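You operate a simulated robot arm through the tools that you are given. There is no shell and no other tool. Be economical: measure what you need, move in short steps, check, and stop when the job is done.

You are at the controls of a simulated robot arm. One attempt, no reset.

## Task
Brush the shoe on the bench, then polish its toe cap.
Fine: brush, cloth and tin lid go back; shut the shoe-care box. A coat counts when it lies all over at full strength: go over it till it gets no stronger. What is to be rubbed or washed off counts as gone when no trace of it is left.

The check looks at the end state, three seconds after you hand in, the way a careful person would. Anything else that was tipped, shoved, dropped, spilled or broken makes it a failure. Lids that push on must go on centred and level and be pressed home; caps that screw on are set level and turned clockwise until they are tight. Flat cloth is picked up by pressing the open fingertips on it (5 to 10 N) and closing them slowly along it; thin cloth reads only 2 to 8 mm in the jaws.

## Robot
A 7-joint arm with a two-finger parallel gripper, fixed in place. Base frame: the origin is at the foot of the arm, x ahead of it, y to its left, z up; the work surface is at about z = 450. Lengths are in mm, angles in rad, forces in N, time in s.
With the tool pointing down near the work surface it reaches from about 100 to 680 mm from the base axis. Its first joint turns from -2.897 to 2.897 rad. Payload 1.57 kg.
The TCP is the grasp point between the finger pads, 30 mm short of the fingertips. In the tool frame z runs along the fingers and y along their closing line. The gripper opens to 110 mm. The fingers are 24 mm wide and 12 mm thick; the gripper's body (48 by 112 mm) begins 78 mm behind the TCP.
Orientation is that of the tool frame in the base frame, as a unit quaternion [x, y, z, w]. With the fingers straight down and closing along the base's y, the tool's x points along the base's -x, its y along +y and its z along -z.

## Interface
- The arm moves only by the tool send_rows. Its arguments are lists of equal length, an entry for each row: "offset": the shift along the base's x, y, z in units of 25 mm (1.0 is 25 mm), a list of three; "angular": the turn, a rotation vector about the base's x, y, z in units of 6 degrees (1.0 is 6 degrees), a list of three. In form: {"offset": [[tx, ty, tz], ...], "angular": [[wx, wy, wz], ...]}. A call has 1 to 20 rows; each row shifts and turns the commanded pose from where the row before left it. "jaw" is the gripper command, from -1 (shut) to 1 (fully open), values between in proportion, set as the call begins (left out, the last holds). A call with a number of a shift or a turn outside -1 to 1 is refused whole. Rows are played at 5 a second. More than 50 mm and 0.15 rad between two rows, or a gripper value outside its range, and nothing of the call is played. A pose out of reach is approached as far as the arm can. The call stops where the force on the tool passes 70 N (or 10 N more than at its start, if that is more) or the arm is blocked; 0.2 s more then pass. The fingers move at their own pace (about 45 mm/s each) and stop on an object; they squeeze with about 24 N. The grip force told is the motor's: it shows also when the fingers shut on nothing. Time passes only in rows, and 0.2 s behind the last, so rows that do not move let the fingers close. The reply holds the time, the measured pose of the TCP, the force on the tool along the base axes, the opening and the grip force, in the units named above and with some noise, with the torque about the TCP (base axes, N m) and any sound that the robot's microphone picked up.
- Cameras (640 x 400 px; columns grow to the right, rows downward): "scene" is fixed at [399.1, -501.5, 1261.5]; the picture's right is [0.99, 0.10, 0.00], its down [0.05, -0.52, -0.85] and it looks along [-0.09, 0.85, -0.52] (base axes); focal length 298 px, centre (320, 200). "wrist" rides on the gripper at [70, 16, -141] in the tool frame; the picture's right is [-0.23, 0.97, 0.00], its down [-0.86, -0.20, -0.48] and it looks along [-0.47, -0.11, 0.88] (tool axes); focal length 222 px, centre (320, 200). There is no depth. A picture from a camera that has moved, and an enlarged one, comes with that camera's place and axes in the base frame and with its lens.
- snapshot(camera): a new picture of that camera. It takes no simulated time.
- slide_trunk(by): slides the trunk up (or, below 0, down) by that many mm; the arm rides with it, the base frame stays. It gives what a move gives, with no picture.
- enlarge(camera, box): a new picture of the part [left, top, right, bottom] of that camera's present view, enlarged. It takes no simulated time.
- sign_off(): hands the job in; it is judged then, once.

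Work in short steps. Places have to be worked out from the pictures, the camera data and where the tool is seen: move nearer, look again, correct. Check each grasp and each placing, and mend what went wrong. You have 120 turns and 76 pictures in all, those below and enlarged ones among them. Open the gripper and draw the arm clear of the work before you hand the job in, unless the task says otherwise; then end with one line.

The tools are called after "Call:" as a command line: name --argument value ..., lists and objects as JSON in quotes. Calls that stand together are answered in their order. send_rows: Moves the arm, as the interface text tells. Its arguments: {"type":"object","properties":{"offset":{"type":"array","items":{"type":"array","items":{"type":"number"}}},"angular":{"type":"array","items":{"type":"array","items":{"type":"number"}}},"jaw":{"type":"number"}},"required":["offset","angular"]} The other tools are called the same way: slide_trunk (by) slides the trunk up or down; snapshot (camera) takes a picture; enlarge (camera, box) takes an enlarged picture of a part of a camera's view; sign_off () hands the job in.

At the start:

```text
time: 0.0
eef_pos: [148.4, 477.3, 936.3]
ee_rot: [-0.001, 1.0, -0.001, 0.001]
force: [0.2, -1.4, 0.6]
moment: [0.01, -0.01, 0.0]
grip_width: 109.9
gripper_force: 0.1
trunk travel left (down, up): [-425.0, 165.0]
```

scene: 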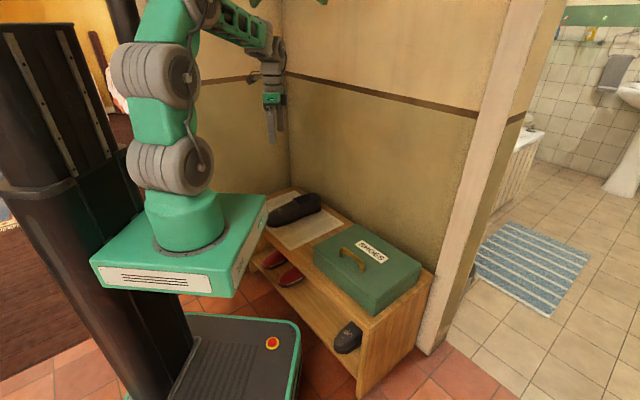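
wrist: 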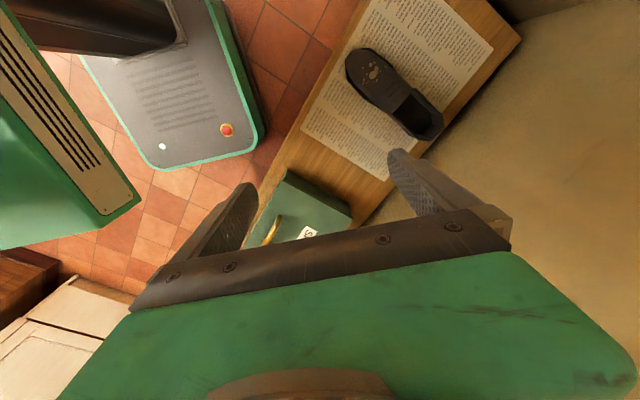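

I start by looking closely at the bench: box, shoe and surroundings.

Call:
enlarge --camera "scene" --box '[220, 170, 460, 320]'

Call:
enlarge --camera "wrist" --box '[230, 0, 530, 250]'

```text
2.67 times, centred on (340, 245) of scene
camera zoom: at [399.1, -501.5, 1261.5], right [0.99, 0.1, 0.0], down [0.05, -0.52, -0.85], along [-0.09, 0.85, -0.52], focal length 795 px, centre (267, 80)
```

zoom: 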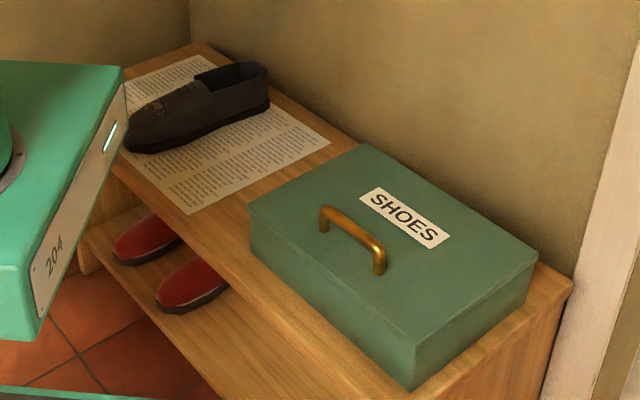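

```text
1.60 times, centred on (380, 125) of wrist
camera zoom: at [79.0, 493.3, 1077.4], right [0.23, 0.97, 0.0], down [0.86, -0.2, 0.48], along [0.47, -0.11, -0.88], focal length 355 px, centre (224, 320)
```

zoom: 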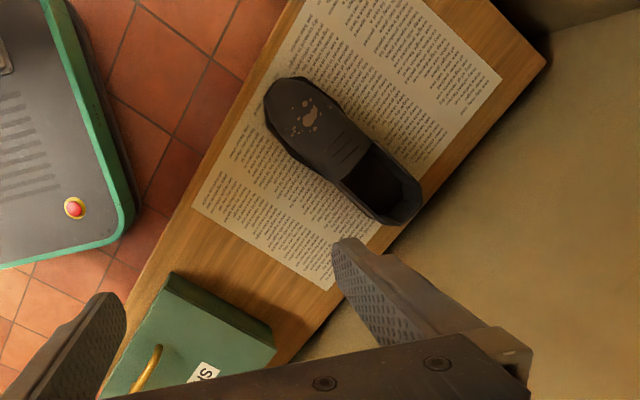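

The box stands diagonally on the bench with its handle near the front edge, at about (425, 266, 560). I move above it, turning the tool -45°, to see it closer.

Call:
send_rows --offset '[[0.85, -0.7, -0.4], [0.85, -0.7, -0.4], [0.85, -0.7, -0.4], [0.85, -0.7, -0.4], [0.85, -0.7, -0.4], [0.85, -0.7, -0.4], [0.85, -0.7, -0.4], [0.85, -0.7, -0.4], [0.85, -0.7, -0.4], [0.85, -0.7, -0.4], [0.85, -0.7, -0.4], [0.85, -0.7, -0.4]]' --angular '[[0, 0, -0.625], [0, 0, -0.625], [0, 0, -0.625], [0, 0, -0.625], [0, 0, -0.625], [0, 0, -0.625], [0, 0, -0.625], [0, 0, -0.625], [0, 0, -0.625], [0, 0, -0.625], [0, 0, -0.625], [0, 0, -0.625]]'

Call:
snapshot --camera "wrist"

Call:
snapshot --camera "scene"

```text
time: 2.6
eef_pos: [403.1, 264.0, 815.8]
ee_rot: [0.382, 0.924, 0.001, 0.0]
force: [0.4, -0.4, 0.5]
moment: [0.01, -0.01, -0.01]
grip_width: 109.9
gripper_force: 0.0
trunk travel left (down, up): [-425.0, 165.0]
```

```text
71 pictures are left
camera wrist: at [365.4, 325.9, 957.3], right [0.85, 0.53, 0.0], down [0.46, -0.75, 0.48], along [0.25, -0.41, -0.88], focal length 222 px, centre (320, 200)
```

wrist: 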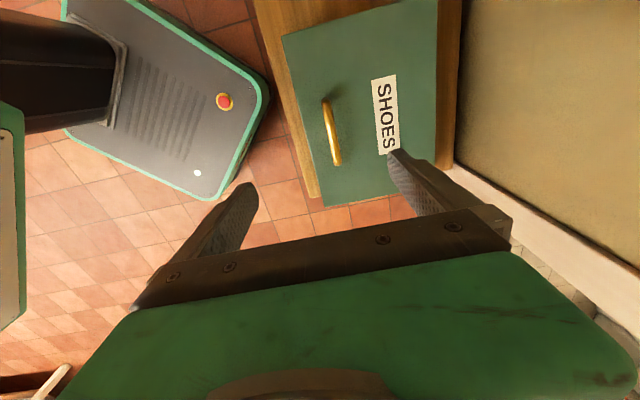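

```text
70 pictures are left
```

scene: 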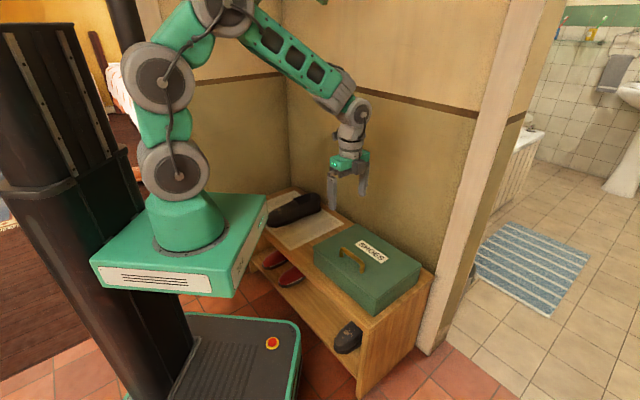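

Both cameras put the handle bar at (424, 266, 560), running along the bench. I lower over it with the jaw half open and check.

Call:
send_rows --offset '[[0.0955, 0.011, -0.94], [0.0955, 0.011, -0.94], [0.0955, 0.011, -0.94], [0.0955, 0.011, -0.94], [0.0955, 0.011, -0.94], [0.0955, 0.011, -0.94], [0.0955, 0.011, -0.94], [0.0955, 0.011, -0.94], [0.0955, 0.011, -0.94], [0, 0, 0]]' --angular '[[0, 0, 0], [0, 0, 0], [0, 0, 0], [0, 0, 0], [0, 0, 0], [0, 0, 0], [0, 0, 0], [0, 0, 0], [0, 0, 0], [0, 0, 0]]' --jaw -0.2

Call:
snapshot --camera "wrist"

Call:
enlarge --camera "scene" --box '[270, 170, 430, 290]'

```text
time: 4.8
eef_pos: [423.7, 271.8, 602.2]
ee_rot: [0.382, 0.924, 0.0, 0.0]
force: [0.1, 0.3, 0.3]
moment: [0.02, -0.02, 0.0]
grip_width: 44.0
gripper_force: 0.1
trunk travel left (down, up): [-425.0, 165.0]
```

```text
69 pictures are left
camera wrist: at [387.1, 332.8, 744.9], right [0.85, 0.53, 0.0], down [0.46, -0.75, 0.48], along [0.25, -0.41, -0.88], focal length 222 px, centre (320, 200)
```

wrist: 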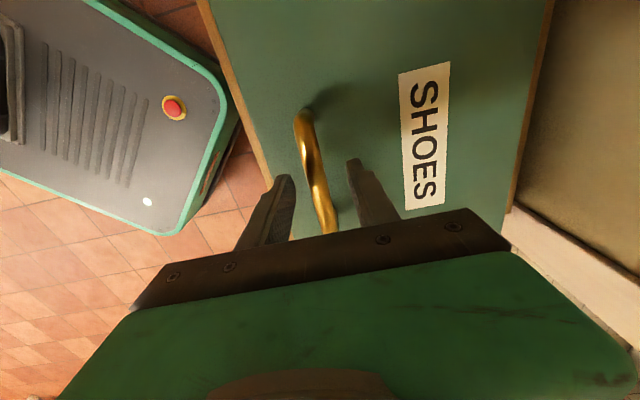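

```text
3.33 times, centred on (350, 230) of scene
camera zoom: at [399.1, -501.5, 1261.5], right [0.99, 0.1, 0.0], down [0.05, -0.52, -0.85], along [-0.09, 0.85, -0.52], focal length 994 px, centre (220, 100)
```

zoom: 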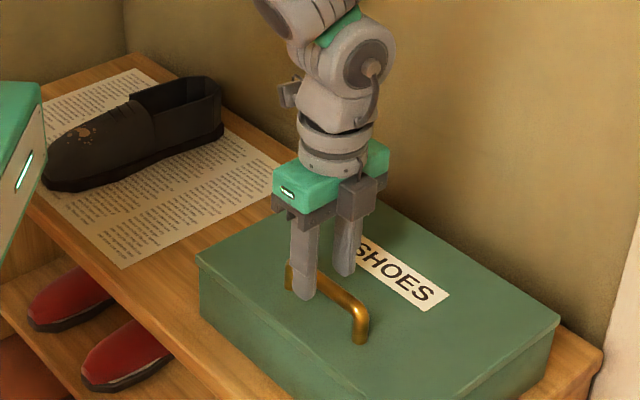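

The fingers straddle the bar. I lower 30 mm with a small correction, then close.

Call:
send_rows --offset '[[0, -0.1, -0.4], [0, -0.1, -0.4], [0, 0, -0.4]]' --angular '[[0, 0, 0], [0, 0, 0], [0, 0, 0]]'

Call:
send_rows --offset '[[0, 0, 0], [0, 0, 0], [0, 0, 0], [0, 0, 0]]' --angular '[[0, 0, 0], [0, 0, 0], [0, 0, 0], [0, 0, 0]]' --jaw -1

Call:
enlarge --camera "scene" --box '[290, 190, 430, 295]'

```text
time: 5.6
eef_pos: [425.5, 266.6, 575.1]
ee_rot: [0.383, 0.924, 0.001, 0.0]
force: [0.8, 0.2, -0.6]
moment: [0.02, 0.0, 0.0]
grip_width: 44.0
gripper_force: 0.1
trunk travel left (down, up): [-425.0, 165.0]
```

```text
time: 6.6
eef_pos: [425.9, 267.9, 575.5]
ee_rot: [0.382, 0.924, 0.001, 0.0]
force: [5.8, 4.8, -1.7]
moment: [0.06, 0.0, -0.1]
grip_width: 15.7
gripper_force: 31.1
trunk travel left (down, up): [-425.0, 165.0]
```

```text
3.81 times, centred on (360, 242) of scene
camera zoom: at [399.1, -501.5, 1261.5], right [0.99, 0.1, 0.0], down [0.05, -0.52, -0.85], along [-0.09, 0.85, -0.52], focal length 1136 px, centre (168, 38)
```

zoom: 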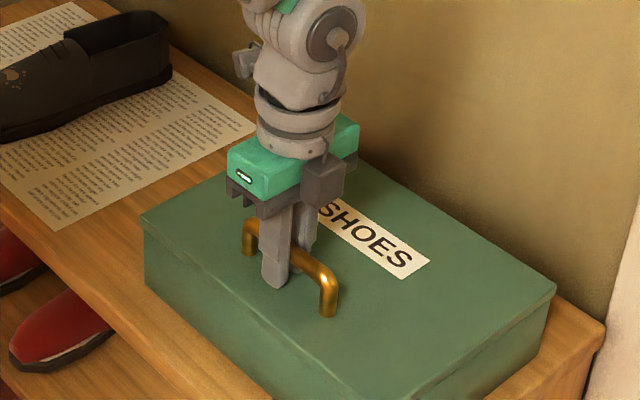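

The handle is gripped. I lift along the hinge arc (hinge at the wall side, about 190 mm behind) for the first 10°, watching the force.

Call:
send_rows --offset '[[0.046, 0.046, 0.328], [0.046, 0.046, 0.328], [0.068, 0.068, 0.322], [0.068, 0.068, 0.322]]' --angular '[[0, 0, 0], [0, 0, 0], [0, 0, 0], [0, 0, 0]]'

Call:
enlarge --camera "scene" --box '[290, 190, 430, 295]'

```text
time: 7.6
eef_pos: [433.7, 272.8, 605.7]
ee_rot: [0.381, 0.924, 0.004, 0.001]
force: [15.4, 40.9, -20.7]
moment: [-0.1, 0.04, -0.06]
grip_width: 15.8
gripper_force: 31.5
trunk travel left (down, up): [-425.0, 165.0]
```

```text
3.81 times, centred on (360, 242) of scene
camera zoom: at [399.1, -501.5, 1261.5], right [0.99, 0.1, 0.0], down [0.05, -0.52, -0.85], along [-0.09, 0.85, -0.52], focal length 1136 px, centre (168, 38)
```

zoom: 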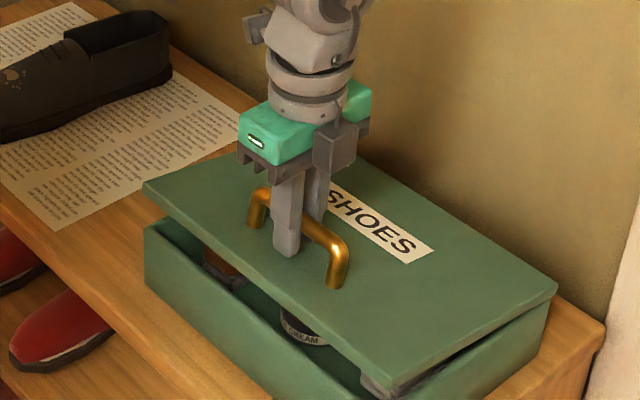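

The lid opens about the back hinge; the force shows I lag toward the wall. I ease toward +n and read the force.

Call:
send_rows --offset '[[0.06, 0.14, 0], [0.06, 0.14, 0]]' --angular '[[0, 0, 0], [0, 0, 0]]'

```text
time: 8.2
eef_pos: [433.1, 273.7, 604.7]
ee_rot: [0.384, 0.923, -0.003, 0.0]
force: [10.0, 4.7, -8.0]
moment: [0.46, 0.57, 0.16]
grip_width: 16.0
gripper_force: 31.1
trunk travel left (down, up): [-425.0, 165.0]
```

Force relaxed. I follow the arc from 10° to 30°.

Call:
send_rows --offset '[[0.09, 0.09, 0.314], [0.09, 0.09, 0.314], [0.11, 0.11, 0.3], [0.11, 0.11, 0.3], [0.128, 0.128, 0.286], [0.128, 0.128, 0.286], [0.145, 0.145, 0.27], [0.145, 0.145, 0.27]]' --angular '[[0, 0, 0], [0, 0, 0], [0, 0, 0], [0, 0, 0], [0, 0, 0], [0, 0, 0], [0, 0, 0], [0, 0, 0]]'

Call:
enlarge --camera "scene" --box '[290, 170, 450, 290]'

```text
time: 10.0
eef_pos: [459.5, 303.0, 665.5]
ee_rot: [0.382, 0.924, 0.0, -0.001]
force: [25.1, -1.0, -19.7]
moment: [-0.03, -0.03, 0.01]
grip_width: 15.9
gripper_force: 31.4
trunk travel left (down, up): [-425.0, 165.0]
```

```text
3.33 times, centred on (370, 230) of scene
camera zoom: at [399.1, -501.5, 1261.5], right [0.99, 0.1, 0.0], down [0.05, -0.52, -0.85], along [-0.09, 0.85, -0.52], focal length 994 px, centre (153, 100)
```

zoom: 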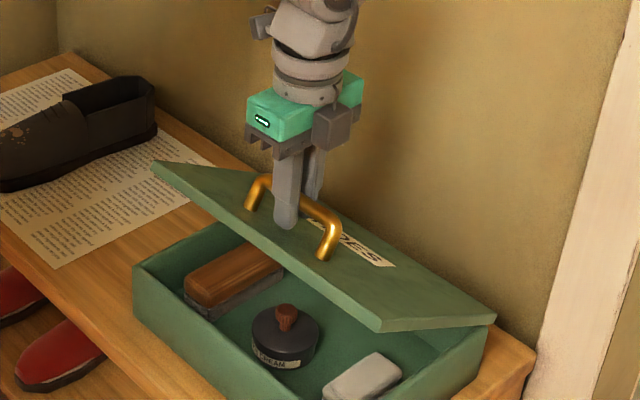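

The box holds a brush, a cream tin with a knobbed lid and a folded cloth. I continue the arc to 60°.

Call:
send_rows --offset '[[0.157, 0.157, 0.252], [0.157, 0.157, 0.252], [0.171, 0.171, 0.23], [0.171, 0.171, 0.23], [0.187, 0.187, 0.21], [0.187, 0.187, 0.21], [0.198, 0.198, 0.184], [0.198, 0.198, 0.184], [0.208, 0.208, 0.16], [0.208, 0.208, 0.16], [0.218, 0.218, 0.134], [0.218, 0.218, 0.134]]' --angular '[[0, 0, 0], [0, 0, 0], [0, 0, 0], [0, 0, 0], [0, 0, 0], [0, 0, 0], [0, 0, 0], [0, 0, 0], [0, 0, 0], [0, 0, 0], [0, 0, 0], [0, 0, 0]]'

Call:
enlarge --camera "scene" --box '[290, 150, 450, 270]'

```text
time: 12.6
eef_pos: [515.4, 358.6, 721.3]
ee_rot: [0.383, 0.924, -0.001, -0.001]
force: [-3.1, 11.2, -23.0]
moment: [-0.15, -0.19, -0.05]
grip_width: 15.6
gripper_force: 31.7
trunk travel left (down, up): [-425.0, 165.0]
```

```text
3.33 times, centred on (370, 210) of scene
camera zoom: at [399.1, -501.5, 1261.5], right [0.99, 0.1, 0.0], down [0.05, -0.52, -0.85], along [-0.09, 0.85, -0.52], focal length 994 px, centre (153, 167)
```

zoom: 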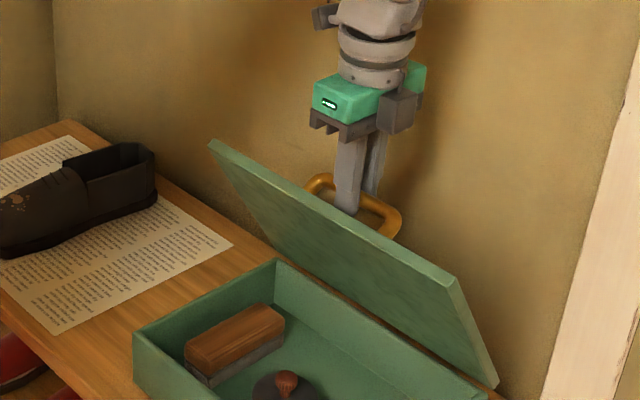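

Following well at about 60°. I go on to about 80°, mindful of the wall.

Call:
send_rows --offset '[[0.225, 0.225, 0.108], [0.225, 0.225, 0.108], [0.23, 0.23, 0.078], [0.23, 0.23, 0.078], [0.234, 0.234, 0.05], [0.234, 0.234, 0.05], [0.22, 0.22, 0.02], [0.22, 0.22, 0.02]]' --angular '[[0, 0, 0], [0, 0, 0], [0, 0, 0], [0, 0, 0], [0, 0, 0], [0, 0, 0], [0, 0, 0], [0, 0, 0]]'

Call:
enlarge --camera "scene" --box '[290, 150, 450, 270]'

Call:
snapshot --camera "wrist"

```text
time: 14.4
eef_pos: [560.3, 403.0, 735.3]
ee_rot: [0.383, 0.924, -0.001, -0.001]
force: [3.1, -4.2, -21.2]
moment: [-0.26, -0.23, 0.18]
grip_width: 15.9
gripper_force: 31.1
trunk travel left (down, up): [-425.0, 165.0]
```

```text
3.33 times, centred on (370, 210) of scene
camera zoom: at [399.1, -501.5, 1261.5], right [0.99, 0.1, 0.0], down [0.05, -0.52, -0.85], along [-0.09, 0.85, -0.52], focal length 994 px, centre (153, 167)
```

zoom: 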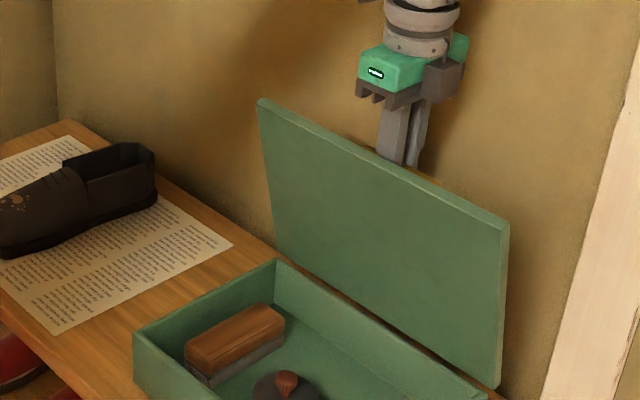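

```text
62 pictures are left
camera wrist: at [522.8, 464.0, 876.3], right [0.85, 0.53, 0.0], down [0.46, -0.75, 0.48], along [0.25, -0.41, -0.88], focal length 222 px, centre (320, 200)
```

wrist: 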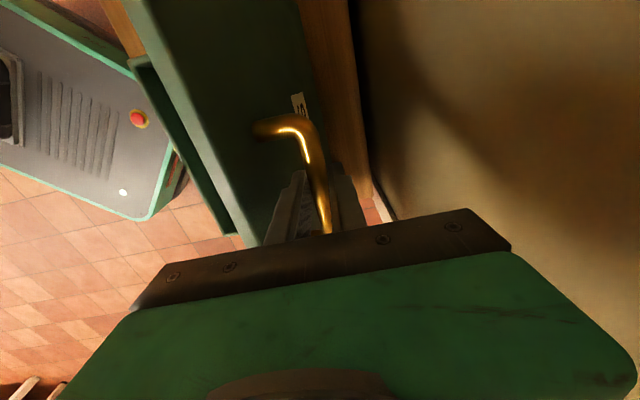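

The lid is near 80° and balances soon. I push it to about 89°, tilting the gripper body away from the wall by 12°.

Call:
send_rows --offset '[[0.07, 0.07, 0], [0.07, 0.07, 0], [0.07, 0.07, 0], [0.07, 0.07, 0], [0.14, 0.14, 0], [0.14, 0.14, 0], [0.14, 0.14, -0.03], [0.14, 0.14, -0.03]]' --angular '[[0.2, -0.2, 0], [0.2, -0.2, 0], [0.2, -0.2, 0], [0.2, -0.2, 0], [0.15, -0.15, 0], [0.15, -0.15, 0], [0.15, -0.15, 0], [0.15, -0.15, 0]]'

Call:
snapshot --camera "wrist"

Call:
enlarge --camera "scene" --box '[290, 130, 450, 250]'

```text
time: 16.2
eef_pos: [582.5, 425.3, 733.6]
ee_rot: [0.381, 0.919, 0.095, 0.039]
force: [7.0, -12.9, -15.3]
moment: [-0.36, -0.11, 0.1]
grip_width: 15.4
gripper_force: 31.0
trunk travel left (down, up): [-425.0, 165.0]
```

```text
61 pictures are left
camera wrist: at [524.2, 465.4, 875.3], right [0.84, 0.51, 0.2], down [0.4, -0.81, 0.43], along [0.38, -0.28, -0.88], focal length 222 px, centre (320, 200)
```

wrist: 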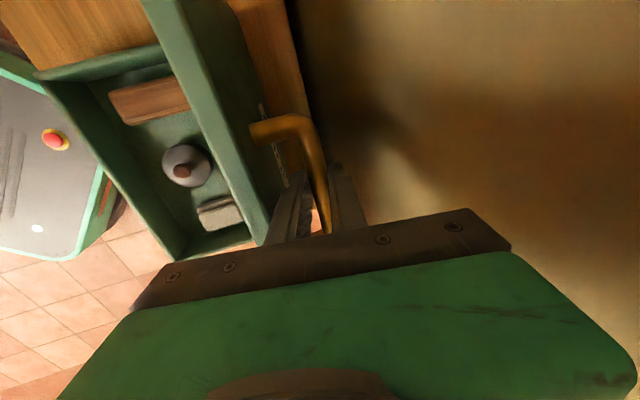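

```text
3.33 times, centred on (370, 190) of scene
camera zoom: at [399.1, -501.5, 1261.5], right [0.99, 0.1, 0.0], down [0.05, -0.52, -0.85], along [-0.09, 0.85, -0.52], focal length 994 px, centre (153, 233)
```

zoom: 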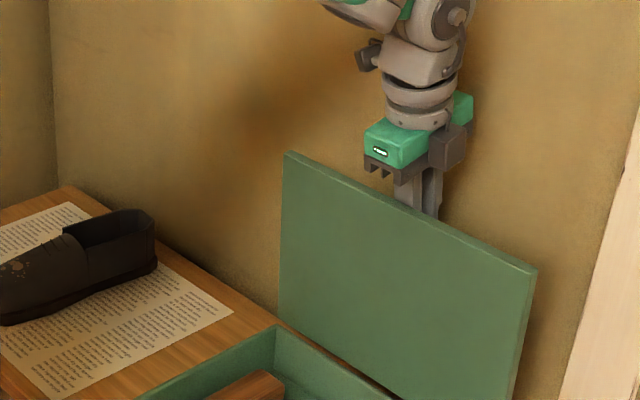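

The lid is about vertical with no wall contact. I push 14 mm further and watch the force.

Call:
send_rows --offset '[[0.1, 0.1, -0.02], [0.1, 0.1, -0.02], [0.1, 0.1, -0.03], [0.1, 0.1, -0.03]]' --angular '[[0, 0, 0], [0, 0, 0], [0.1, -0.1, 0], [0.1, -0.1, 0]]'

Call:
enlarge --camera "scene" --box '[290, 130, 450, 250]'

```text
time: 17.2
eef_pos: [590.4, 433.4, 731.9]
ee_rot: [0.381, 0.917, 0.108, 0.044]
force: [5.6, -22.6, -6.8]
moment: [-1.93, 1.09, 0.47]
grip_width: 15.5
gripper_force: 31.0
trunk travel left (down, up): [-425.0, 165.0]
```

```text
3.33 times, centred on (370, 190) of scene
camera zoom: at [399.1, -501.5, 1261.5], right [0.99, 0.1, 0.0], down [0.05, -0.52, -0.85], along [-0.09, 0.85, -0.52], focal length 994 px, centre (153, 233)
```

zoom: 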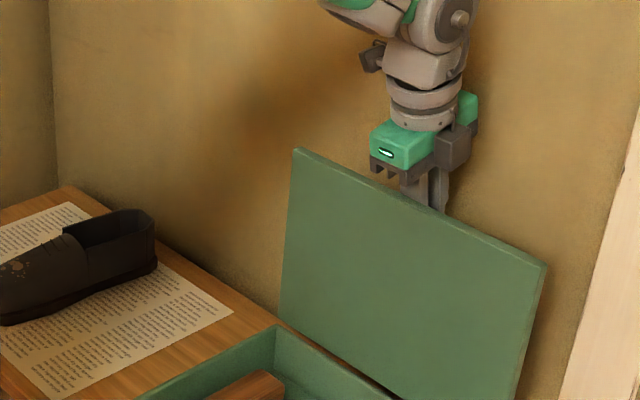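

The lid is past vertical and a torque is building up (wall or finger contact), so I stop here and open the jaw slightly.

Call:
send_rows --offset '[[0, 0, 0], [0, 0, 0]]' --angular '[[0, 0, 0], [0, 0, 0]]' --jaw -0.58

Call:
snapshot --camera "wrist"

```text
time: 17.8
eef_pos: [591.6, 435.3, 733.7]
ee_rot: [0.38, 0.917, 0.111, 0.046]
force: [8.0, -14.9, -0.9]
moment: [-0.57, 0.66, 0.4]
grip_width: 27.0
gripper_force: 2.1
trunk travel left (down, up): [-425.0, 165.0]
```

```text
58 pictures are left
camera wrist: at [529.5, 472.7, 874.6], right [0.83, 0.51, 0.23], down [0.39, -0.82, 0.42], along [0.4, -0.26, -0.88], focal length 222 px, centre (320, 200)
```

wrist: 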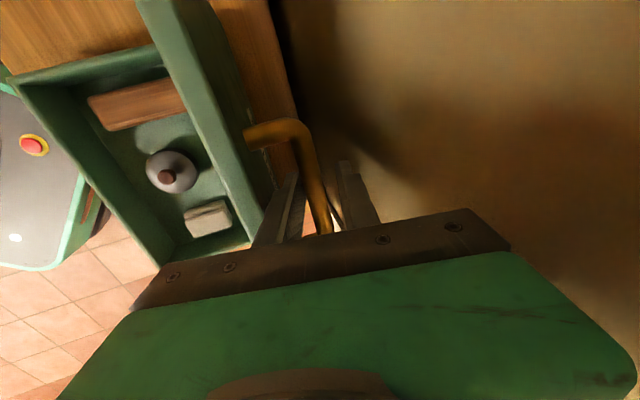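

The bar is free in the loose jaw. I withdraw along the tool axis.

Call:
send_rows --offset '[[-0.06, -0.06, 0.4], [-0.06, -0.06, 0.4], [-0.12, -0.12, 0.7], [-0.12, -0.12, 0.7], [-0.12, -0.12, 0.7], [-0.12, -0.12, 0.7]]' --angular '[[0, 0, 0], [0, 0, 0], [0, 0, 0], [0, 0, 0], [0, 0, 0], [0, 0, 0]]'

Call:
snapshot --camera "wrist"

Call:
enlarge --camera "scene" --box '[250, 130, 450, 280]'

```text
time: 19.2
eef_pos: [575.4, 419.7, 821.3]
ee_rot: [0.38, 0.917, 0.108, 0.045]
force: [0.6, -0.7, 0.9]
moment: [-0.04, -0.01, 0.0]
grip_width: 23.0
gripper_force: 0.0
trunk travel left (down, up): [-425.0, 165.0]
```

```text
57 pictures are left
camera wrist: at [514.1, 457.1, 961.8], right [0.83, 0.51, 0.23], down [0.39, -0.82, 0.42], along [0.4, -0.26, -0.88], focal length 222 px, centre (320, 200)
```

wrist: 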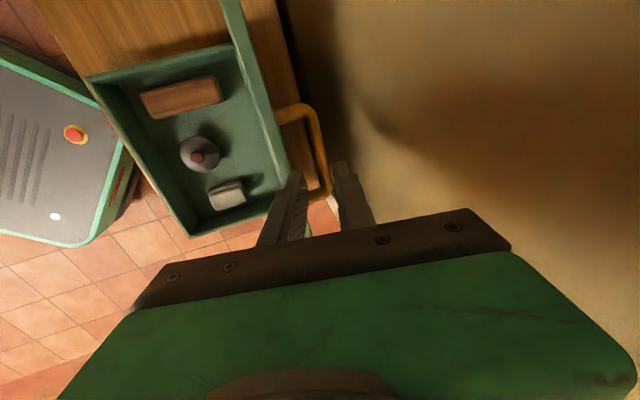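

```text
2.67 times, centred on (350, 205) of scene
camera zoom: at [399.1, -501.5, 1261.5], right [0.99, 0.1, 0.0], down [0.05, -0.52, -0.85], along [-0.09, 0.85, -0.52], focal length 795 px, centre (240, 187)
```

zoom: 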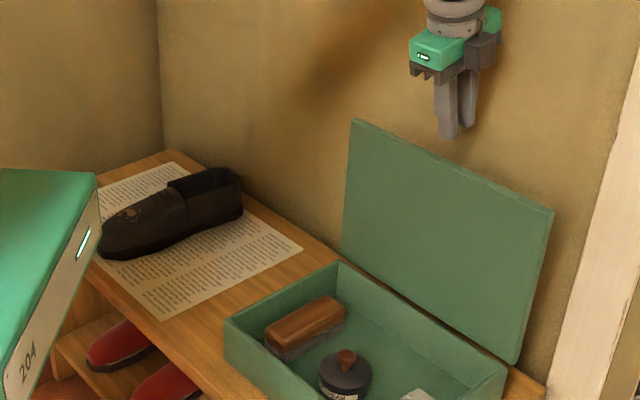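

The lid stands open, leaning back. The brush lies in the box at about (399, 381), top at z≈500, long axis toward the wall; I straighten the tool, yaw -90° and go above it with the jaw open.

Call:
send_rows --offset '[[-0.5, -0.1, 0], [-0.5, -0.1, 0], [-0.5, -0.1, 0], [-0.5, -0.1, 0], [-0.5, -0.1, 0], [-0.5, -0.1, 0], [-0.4, -0.1, 0], [-0.4, -0.1, 0], [-0.4, -0.1, -0.3], [-0.4, -0.1, -0.3], [-0.4, -0.1, -0.3], [-0.4, -0.1, -0.3], [-0.4, -0.1, -0.3], [-0.4, -0.1, -0.3], [-0.4, -0.1, -0.3], [-0.4, 0, -0.3], [0, 0, -0.6], [0, 0, -0.6], [0, 0, -0.6], [0, 0, -0.6]]' --angular '[[-0.32, 0.32, 0], [-0.32, 0.32, 0], [-0.32, 0.32, 0], [-0.32, 0.32, 0], [-0.32, 0.32, 0], [0, 0, -1], [0, 0, -1], [0, 0, -1], [0, 0, -1], [0, 0, -1], [0, 0, -1], [0, 0, -1], [0, 0, -1], [0, 0, -1], [0, 0, -1], [0, 0, -1], [0, 0, -1], [0, 0, -1], [0, 0, -1], [0, 0, -1]]' --jaw 0.4

Call:
snapshot --camera "wrist"

```text
time: 23.4
eef_pos: [429.0, 397.9, 721.5]
ee_rot: [0.891, 0.455, 0.003, 0.009]
force: [-0.3, 0.7, 0.3]
moment: [-0.01, -0.01, 0.04]
grip_width: 76.8
gripper_force: 0.0
out of reach, approached as far as the arm can: row 19, 20
trunk travel left (down, up): [-425.0, 165.0]
```

```text
55 pictures are left
camera wrist: at [481.4, 446.6, 862.2], right [0.66, -0.75, 0.02], down [-0.67, -0.57, 0.48], along [-0.35, -0.33, -0.88], focal length 222 px, centre (320, 200)
```

wrist: 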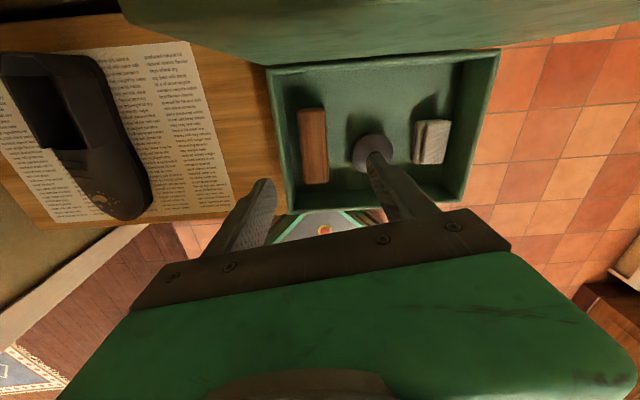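

The joint limit stops this yaw, so I take the opposite one (camera toward the robot). I turn +171° in place at height.

Call:
send_rows --offset '[[0, 0, 0], [0, 0, 0], [0, 0, 0], [0, 0, 0], [0, 0, 0], [0, 0, 0], [0, 0, 0], [0, 0, 0], [0, 0, 0], [0, 0, 0], [0, 0, 0], [0, 0, 0], [0, 0, 0], [0, 0, 0], [0, 0, 0], [0, 0, 0], [0, 0, 0], [0, 0, 0], [0, 0, 0], [0, 0, 0]]' --angular '[[0, 0, 1], [0, 0, 1], [0, 0, 1], [0, 0, 1], [0, 0, 1], [0, 0, 1], [0, 0, 1], [0, 0, 1], [0, 0, 1], [0, 0, 1], [0, 0, 1], [0, 0, 1], [0, 0, 1], [0, 0, 1], [0, 0, 1], [0, 0, 1], [0, 0, 1], [0, 0, 1], [0, 0, 1], [0, 0, 1]]'

Call:
send_rows --offset '[[0, 0, 0], [0, 0, 0], [0, 0, 0], [0, 0, 0], [0, 0, 0], [0, 0, 0], [0, 0, 0], [0, 0, 0], [0, 0, 0], [0, 0, 0]]' --angular '[[0, 0, 1], [0, 0, 1], [0, 0, 1], [0, 0, 1], [0, 0, 1], [0, 0, 1], [0, 0, 1], [0, 0, 1], [0, 0, 0], [0, 0, 0]]'

```text
time: 27.6
eef_pos: [430.2, 396.5, 719.8]
ee_rot: [0.051, 0.999, 0.009, 0.002]
force: [-0.4, -0.1, 0.9]
moment: [0.0, 0.01, 0.0]
grip_width: 77.1
gripper_force: 0.1
trunk travel left (down, up): [-425.0, 165.0]
```

```text
time: 29.8
eef_pos: [429.7, 395.7, 720.1]
ee_rot: [-0.359, 0.933, 0.009, -0.002]
force: [0.0, -0.5, -0.6]
moment: [0.0, 0.01, 0.02]
grip_width: 77.1
gripper_force: 0.1
trunk travel left (down, up): [-425.0, 165.0]
```

Orientation is nearly right. I correct the small tilt and yaw, narrow the jaw to about 56 mm and go above the brush.

Call:
send_rows --offset '[[-0.22, -0.11, -0.5], [-0.22, -0.11, -0.8], [-0.22, -0.11, -0.8], [-0.22, -0.11, -0.9], [-0.22, -0.11, -0.9], [0, 0, -0.9], [0, 0, 0]]' --angular '[[-0.147, -0.097, 0.24], [0, 0, 0.24], [0, 0, 0], [0, 0, 0], [0, 0, 0], [0, 0, 0], [0, 0, 0]]' --jaw 0.02

Call:
snapshot --camera "wrist"

Call:
enlarge --camera "scene" --box '[300, 190, 440, 295]'

```text
time: 31.4
eef_pos: [401.4, 383.0, 599.3]
ee_rot: [-0.383, 0.924, 0.001, 0.0]
force: [-0.4, -1.1, -0.6]
moment: [0.0, -0.02, -0.03]
grip_width: 55.9
gripper_force: 0.1
trunk travel left (down, up): [-425.0, 165.0]
```

```text
54 pictures are left
camera wrist: at [340.4, 345.2, 740.4], right [-0.53, 0.85, 0.0], down [0.75, 0.46, 0.48], along [0.41, 0.25, -0.88], focal length 222 px, centre (320, 200)
```

wrist: 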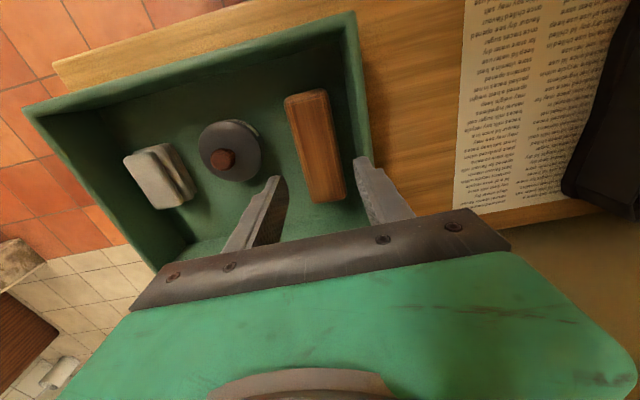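

```text
3.81 times, centred on (370, 242) of scene
camera zoom: at [399.1, -501.5, 1261.5], right [0.99, 0.1, 0.0], down [0.05, -0.52, -0.85], along [-0.09, 0.85, -0.52], focal length 1136 px, centre (130, 38)
```

zoom: 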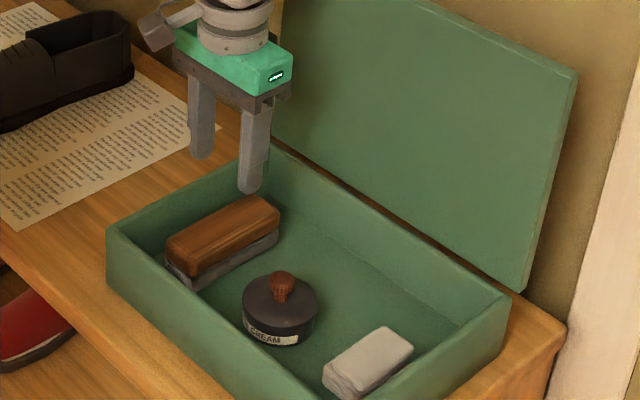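

The brush centre is about (401, 378), top z≈500. I descend so the tips reach z≈482 on the wood and close.

Call:
send_rows --offset '[[0, -0.16, -0.7], [0, 0, -0.7], [0, 0, -0.7], [0, 0, -0.7], [0, 0, -0.7]]' --angular '[[0, 0, 0], [0, 0, 0], [0, 0, 0], [0, 0, 0], [0, 0, 0]]'

Call:
send_rows --offset '[[0, 0, 0], [0, 0, 0], [0, 0, 0]]' --angular '[[0, 0, 0], [0, 0, 0], [0, 0, 0]]' --jaw -1

Call:
enlarge --camera "scene" --box '[300, 190, 440, 295]'

```text
time: 32.6
eef_pos: [401.4, 380.4, 513.4]
ee_rot: [-0.383, 0.924, 0.0, 0.001]
force: [0.4, -0.7, 0.6]
moment: [0.0, -0.08, -0.02]
grip_width: 55.9
gripper_force: 0.1
trunk travel left (down, up): [-425.0, 165.0]
```

```text
time: 33.4
eef_pos: [401.9, 380.0, 512.9]
ee_rot: [-0.382, 0.924, -0.001, 0.0]
force: [0.3, 0.7, -0.3]
moment: [-0.01, -0.04, -0.01]
grip_width: 44.2
gripper_force: 24.3
trunk travel left (down, up): [-425.0, 165.0]
```

```text
3.81 times, centred on (370, 242) of scene
camera zoom: at [399.1, -501.5, 1261.5], right [0.99, 0.1, 0.0], down [0.05, -0.52, -0.85], along [-0.09, 0.85, -0.52], focal length 1136 px, centre (130, 38)
```

zoom: 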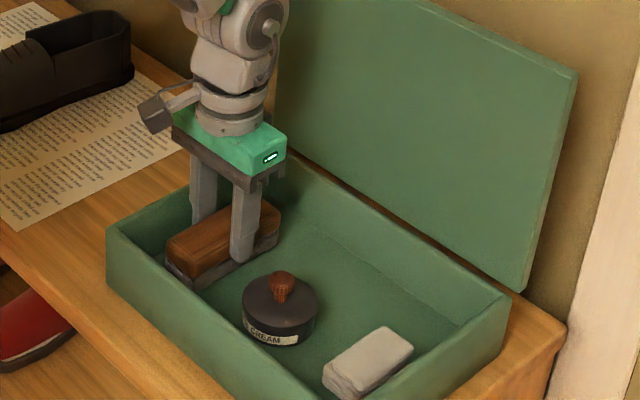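

Brush held (44 mm). Lifting straight up and carrying it toward the shoe at height.

Call:
send_rows --offset '[[0, 0, 0.6], [0, 0, 0.9], [0, 0, 1], [0, 0, 1], [0, 0, 1], [0, 0, 1], [-0.8, 0.5, 0.2], [-0.9, 0.6, 0], [-0.9, 0.6, 0], [-0.9, 0.6, 0], [-0.9, 0.6, 0], [-0.9, 0.6, 0], [-0.9, 0.6, 0], [-0.9, 0.6, 0], [-0.9, 0.6, 0], [-0.9, 0.6, 0]]' --angular '[[0, 0, 0], [0, 0, 0], [0, 0, 0], [0, 0, 0], [0, 0, 0], [0, 0, 0], [0, 0, 0], [0, 0, 0], [0, 0, 0], [0, 0, 0], [0, 0, 0], [0, 0, 0], [0, 0, 0], [0, 0, 0], [0, 0, 0], [0, 0, 0]]'

Call:
snapshot --camera "wrist"

Call:
enlarge --camera "scene" --box '[230, 130, 350, 220]'

```text
time: 36.8
eef_pos: [178.1, 525.0, 655.0]
ee_rot: [-0.383, 0.924, 0.0, -0.001]
force: [-0.8, 0.2, -0.3]
moment: [0.0, -0.01, 0.01]
grip_width: 44.4
gripper_force: 24.1
trunk travel left (down, up): [-425.0, 165.0]
```

```text
51 pictures are left
camera wrist: at [117.2, 488.0, 796.0], right [-0.53, 0.85, 0.0], down [0.75, 0.46, 0.48], along [0.41, 0.25, -0.88], focal length 222 px, centre (320, 200)
```

wrist: 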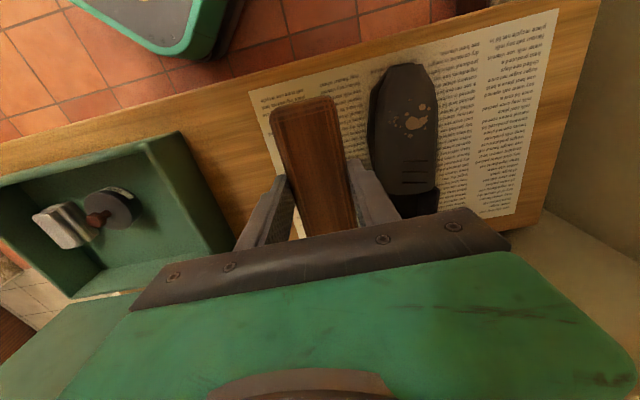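

```text
4.44 times, centred on (290, 175) of scene
camera zoom: at [399.1, -501.5, 1261.5], right [0.99, 0.1, 0.0], down [0.05, -0.52, -0.85], along [-0.09, 0.85, -0.52], focal length 1325 px, centre (453, 311)
```

zoom: 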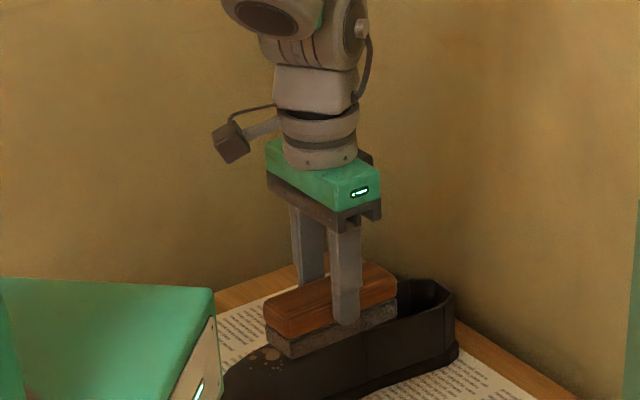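

Let me zoom in on the shoe for the spread of the dust and mud.

Call:
enlarge --camera "wrist" --box '[340, 50, 460, 220]'

```text
2.35 times, centred on (400, 135) of wrist
camera zoom: at [117.2, 488.0, 796.0], right [-0.53, 0.85, 0.0], down [0.75, 0.46, 0.48], along [0.41, 0.25, -0.88], focal length 523 px, centre (132, 353)
```

zoom: 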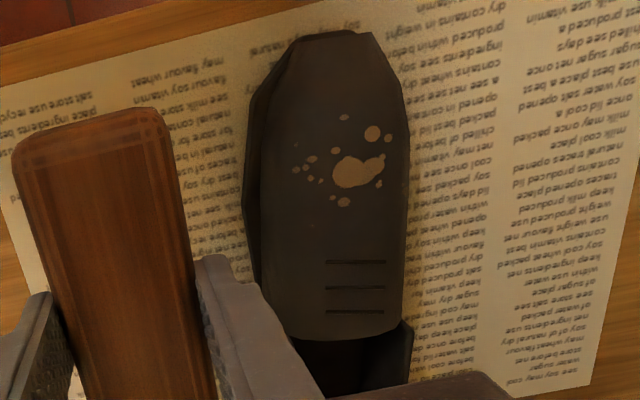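

Mud sits on the toe around (97, 607, ~522), the vamp rising about 15° toward the heel and the shoe axis at about 36°. I align the brush with a 12° tilt and a -9° yaw, and place it above the mud.

Call:
send_rows --offset '[[-0.6, 0.5, 0], [-0.6, 0.5, 0], [-0.6, 0.5, 0], [-0.6, 0.5, 0], [-0.6, 0.5, 0], [-0.6, 0.5, 0], [0, 0, -0.8], [0, 0, 0]]' --angular '[[0, 0, -0.75], [0, 0, -0.75], [0.4, -0.54, 0], [0.4, -0.54, 0], [0.4, -0.54, 0], [0, 0, 0], [0, 0, 0], [0, 0, 0]]'

Call:
snapshot --camera "wrist"

Call:
enlarge --camera "scene" --box '[210, 130, 330, 220]'

```text
time: 38.6
eef_pos: [88.4, 600.3, 635.9]
ee_rot: [-0.308, 0.946, 0.033, 0.099]
force: [0.8, 0.6, -1.6]
moment: [-0.03, 0.0, 0.0]
grip_width: 44.3
gripper_force: 24.2
trunk travel left (down, up): [-425.0, 165.0]
```

```text
48 pictures are left
camera wrist: at [0.8, 555.9, 759.4], right [-0.39, 0.92, 0.05], down [0.71, 0.27, 0.65], along [0.58, 0.29, -0.76], focal length 222 px, centre (320, 200)
```

wrist: 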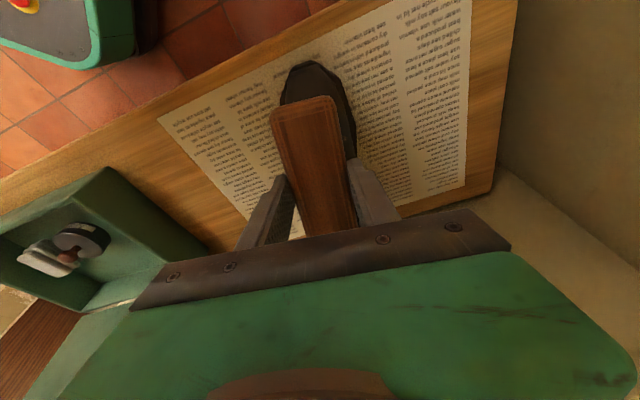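

```text
4.44 times, centred on (270, 175) of scene
camera zoom: at [399.1, -501.5, 1261.5], right [0.99, 0.1, 0.0], down [0.05, -0.52, -0.85], along [-0.09, 0.85, -0.52], focal length 1325 px, centre (542, 311)
```

zoom: 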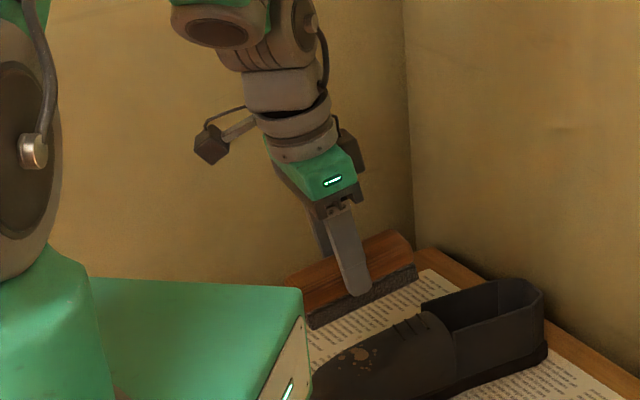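

The mud is confirmed at about (98, 604). I descend toward contact.

Call:
send_rows --offset '[[0, 0, -0.4], [0, 0, -0.4], [0, 0, -0.4], [0, 0, -0.4]]' --angular '[[0, 0, 0], [0, 0, 0], [0, 0, 0], [0, 0, 0]]'

Call:
send_rows --offset '[[0, 0, -0.16], [0, 0, -0.16], [0, 0, 0]]' --angular '[[0, 0, 0], [0, 0, 0], [0, 0, 0]]'

```text
time: 39.6
eef_pos: [89.9, 599.1, 596.4]
ee_rot: [-0.308, 0.946, 0.033, 0.1]
force: [0.5, 0.5, -0.4]
moment: [-0.04, 0.02, -0.03]
grip_width: 44.3
gripper_force: 23.9
trunk travel left (down, up): [-425.0, 165.0]
```

```text
time: 40.4
eef_pos: [90.8, 600.0, 586.8]
ee_rot: [-0.307, 0.946, 0.033, 0.1]
force: [0.3, 0.2, -1.8]
moment: [-0.02, -0.02, 0.02]
grip_width: 44.2
gripper_force: 23.9
trunk travel left (down, up): [-425.0, 165.0]
```

No contact yet; I look at the gap.

Call:
enlarge --camera "scene" --box '[220, 160, 320, 235]'

```text
5.33 times, centred on (270, 198) of scene
camera zoom: at [399.1, -501.5, 1261.5], right [0.99, 0.1, 0.0], down [0.05, -0.52, -0.85], along [-0.09, 0.85, -0.52], focal length 1590 px, centre (587, 213)
```

zoom: 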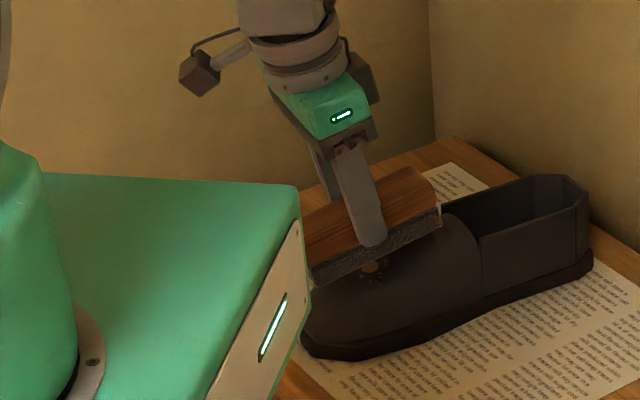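

Close to contact; lowering in 3 mm rows.

Call:
send_rows --offset '[[0, 0, -0.12], [0, 0, -0.12], [0, 0, -0.12], [0, 0, 0]]' --angular '[[0, 0, 0], [0, 0, 0], [0, 0, 0], [0, 0, 0]]'

Call:
send_rows --offset '[[0, 0, -0.12], [0, 0, -0.12], [0, 0, 0]]' --angular '[[0, 0, 0], [0, 0, 0], [0, 0, 0]]'

```text
time: 41.4
eef_pos: [89.6, 600.1, 578.6]
ee_rot: [-0.308, 0.946, 0.033, 0.1]
force: [-0.6, -0.8, -1.3]
moment: [-0.04, 0.0, -0.04]
grip_width: 44.4
gripper_force: 23.6
trunk travel left (down, up): [-425.0, 165.0]
```

```text
time: 42.2
eef_pos: [88.8, 601.2, 572.1]
ee_rot: [-0.308, 0.945, 0.034, 0.1]
force: [-0.8, 0.0, -1.0]
moment: [0.01, -0.03, 0.0]
grip_width: 44.2
gripper_force: 23.7
trunk travel left (down, up): [-425.0, 165.0]
```

Call:
send_rows --offset '[[0, 0, -0.12], [0, 0, -0.12], [0, 0, -0.12], [0, 0, 0]]' --angular '[[0, 0, 0], [0, 0, 0], [0, 0, 0], [0, 0, 0]]'

Call:
enlarge --camera "scene" --box '[220, 160, 320, 235]'

```text
time: 43.2
eef_pos: [90.6, 600.1, 561.4]
ee_rot: [-0.307, 0.946, 0.033, 0.1]
force: [-0.2, 0.2, -0.5]
moment: [-0.02, -0.01, -0.01]
grip_width: 44.5
gripper_force: 24.3
trunk travel left (down, up): [-425.0, 165.0]
```

```text
5.33 times, centred on (270, 198) of scene
camera zoom: at [399.1, -501.5, 1261.5], right [0.99, 0.1, 0.0], down [0.05, -0.52, -0.85], along [-0.09, 0.85, -0.52], focal length 1590 px, centre (587, 213)
```

zoom: 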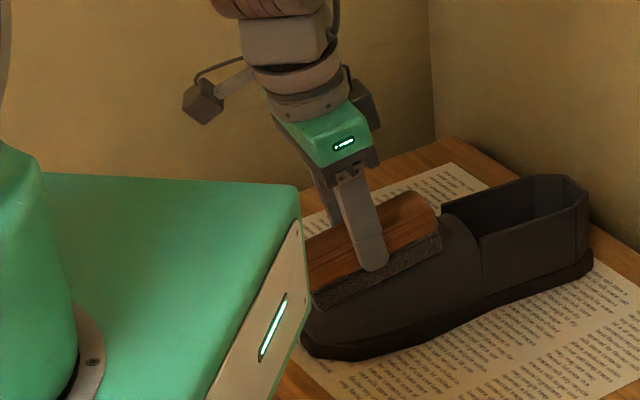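

Visually about touching, still no force. A few more small steps down.

Call:
send_rows --offset '[[0, 0, -0.12], [0, 0, -0.12], [0, 0, 0]]' --angular '[[0, 0, 0], [0, 0, 0], [0, 0, 0]]'

Call:
send_rows --offset '[[0, 0, -0.12], [0, 0, -0.12], [0, 0, 0]]' --angular '[[0, 0, 0], [0, 0, 0], [0, 0, 0]]'

```text
time: 44.0
eef_pos: [88.9, 601.5, 558.8]
ee_rot: [-0.307, 0.946, 0.035, 0.101]
force: [-1.5, -4.2, 9.7]
moment: [0.36, -0.55, -0.19]
grip_width: 44.2
gripper_force: 24.4
trunk travel left (down, up): [-425.0, 165.0]
```

```text
time: 44.8
eef_pos: [89.6, 601.2, 553.3]
ee_rot: [-0.307, 0.946, 0.036, 0.101]
force: [0.1, -5.1, 23.7]
moment: [-0.04, -0.03, -0.02]
grip_width: 44.2
gripper_force: 23.9
trunk travel left (down, up): [-425.0, 165.0]
```

Contact with about 24 N, level. I ease up a little and do gentle strokes along the shoe axis, following the slope.

Call:
send_rows --offset '[[0, 0, 0.1], [0.324, 0.236, 0.08], [0.324, 0.236, 0.08], [-0.324, -0.236, -0.08], [-0.324, -0.236, -0.08], [-0.324, -0.236, -0.08], [-0.324, -0.236, -0.08], [0.324, 0.236, 0.08], [0.324, 0.236, 0.08]]' --angular '[[0, 0, 0], [0, 0, 0], [0, 0, 0], [0, 0, 0], [0, 0, 0], [0, 0, 0], [0, 0, 0], [0, 0, 0], [0, 0, 0]]'

Call:
enlarge --camera "scene" --box '[220, 160, 320, 235]'

```text
time: 46.8
eef_pos: [88.9, 600.6, 554.3]
ee_rot: [-0.308, 0.946, 0.033, 0.1]
force: [-0.5, -0.6, -0.8]
moment: [0.01, -0.02, 0.02]
grip_width: 44.4
gripper_force: 24.1
trunk travel left (down, up): [-425.0, 165.0]
```

```text
5.33 times, centred on (270, 198) of scene
camera zoom: at [399.1, -501.5, 1261.5], right [0.99, 0.1, 0.0], down [0.05, -0.52, -0.85], along [-0.09, 0.85, -0.52], focal length 1590 px, centre (587, 213)
```

zoom: 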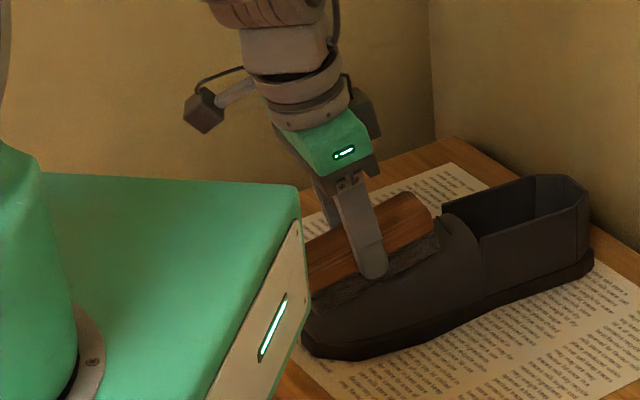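

No force now, so I lift and look at what happened to the mud and to the brush in the grip.

Call:
send_rows --offset '[[0, 0, 0.8], [0, 0, 0.8], [0, 0, 0.8], [0, 0, 0.8], [0, 0, 0]]' --angular '[[0, 0, 0], [0, 0, 0], [0, 0, 0], [0, 0, 0], [0, 0, 0]]'

Call:
enlarge --camera "scene" --box '[220, 150, 320, 225]'

```text
time: 48.0
eef_pos: [90.9, 598.7, 634.5]
ee_rot: [-0.308, 0.946, 0.034, 0.1]
force: [0.0, 0.1, -1.1]
moment: [0.02, 0.0, 0.01]
grip_width: 44.4
gripper_force: 23.3
trunk travel left (down, up): [-425.0, 165.0]
```

```text
5.33 times, centred on (270, 188) of scene
camera zoom: at [399.1, -501.5, 1261.5], right [0.99, 0.1, 0.0], down [0.05, -0.52, -0.85], along [-0.09, 0.85, -0.52], focal length 1590 px, centre (587, 267)
```

zoom: 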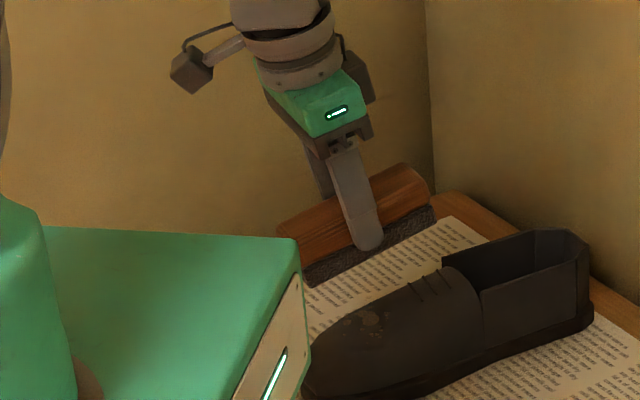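

The mud has faded much; the brush works and pitched slightly to match the slope. I go down again for more strokes.

Call:
send_rows --offset '[[0.1, 0.05, -0.8], [0.1, 0.05, -0.8], [0, 0, -0.8], [0, 0, -0.6], [0, 0, -0.1], [0, 0, -0.1], [0, 0, 0]]' --angular '[[0, 0, 0], [0, 0, 0], [0, 0, 0], [0, 0, 0], [0, 0, 0], [0, 0, 0], [0, 0, 0]]'

Call:
send_rows --offset '[[0, 0, -0.08], [0, 0, -0.08], [0, 0, 0]]' --angular '[[0, 0, 0], [0, 0, 0], [0, 0, 0]]'

```text
time: 49.6
eef_pos: [95.5, 601.9, 553.8]
ee_rot: [-0.307, 0.946, 0.033, 0.1]
force: [0.3, -0.1, -0.9]
moment: [-0.01, -0.03, -0.04]
grip_width: 44.4
gripper_force: 24.2
trunk travel left (down, up): [-425.0, 165.0]
```

```text
time: 50.4
eef_pos: [93.9, 603.0, 552.8]
ee_rot: [-0.306, 0.946, 0.035, 0.102]
force: [2.8, -10.6, 21.2]
moment: [-0.43, 0.03, -0.06]
grip_width: 44.1
gripper_force: 24.1
trunk travel left (down, up): [-425.0, 165.0]
```

About 20 N. I stroke back and forth along the shoe at center.

Call:
send_rows --offset '[[-0.32, -0.24, -0.08], [-0.32, -0.24, -0.08], [-0.32, -0.24, -0.1], [0.32, 0.24, 0.09], [0.32, 0.24, 0.09], [0.32, 0.24, 0.08], [0.32, 0.24, 0.08], [-0.32, -0.24, -0.08], [-0.32, -0.24, -0.08], [-0.32, -0.24, -0.09], [-0.32, -0.24, -0.1], [0.32, 0.24, 0.1], [0.32, 0.24, 0.08], [0.32, 0.24, 0.07]]' --angular '[[0, 0, 0], [0, 0, 0], [0, 0, 0], [0, 0, 0], [0, 0, 0], [0, 0, 0], [0, 0, 0], [0, 0, 0], [0, 0, 0], [0, 0, 0], [0, 0, 0], [0, 0, 0], [0, 0, 0], [0, 0, 0]]'

Call:
send_rows --offset '[[0, 0, -0.1], [0, 0, 0]]' --angular '[[0, 0, 0], [0, 0, 0]]'

```text
time: 53.4
eef_pos: [94.8, 602.2, 550.0]
ee_rot: [-0.308, 0.945, 0.034, 0.101]
force: [-0.8, -1.5, -1.0]
moment: [-0.01, -0.04, 0.02]
grip_width: 43.9
gripper_force: 24.1
trunk travel left (down, up): [-425.0, 165.0]
```

```text
time: 54.0
eef_pos: [94.7, 602.5, 550.1]
ee_rot: [-0.308, 0.945, 0.035, 0.101]
force: [-2.3, -11.7, 19.2]
moment: [0.04, -0.22, -0.14]
grip_width: 44.3
gripper_force: 23.8
trunk travel left (down, up): [-425.0, 165.0]
```

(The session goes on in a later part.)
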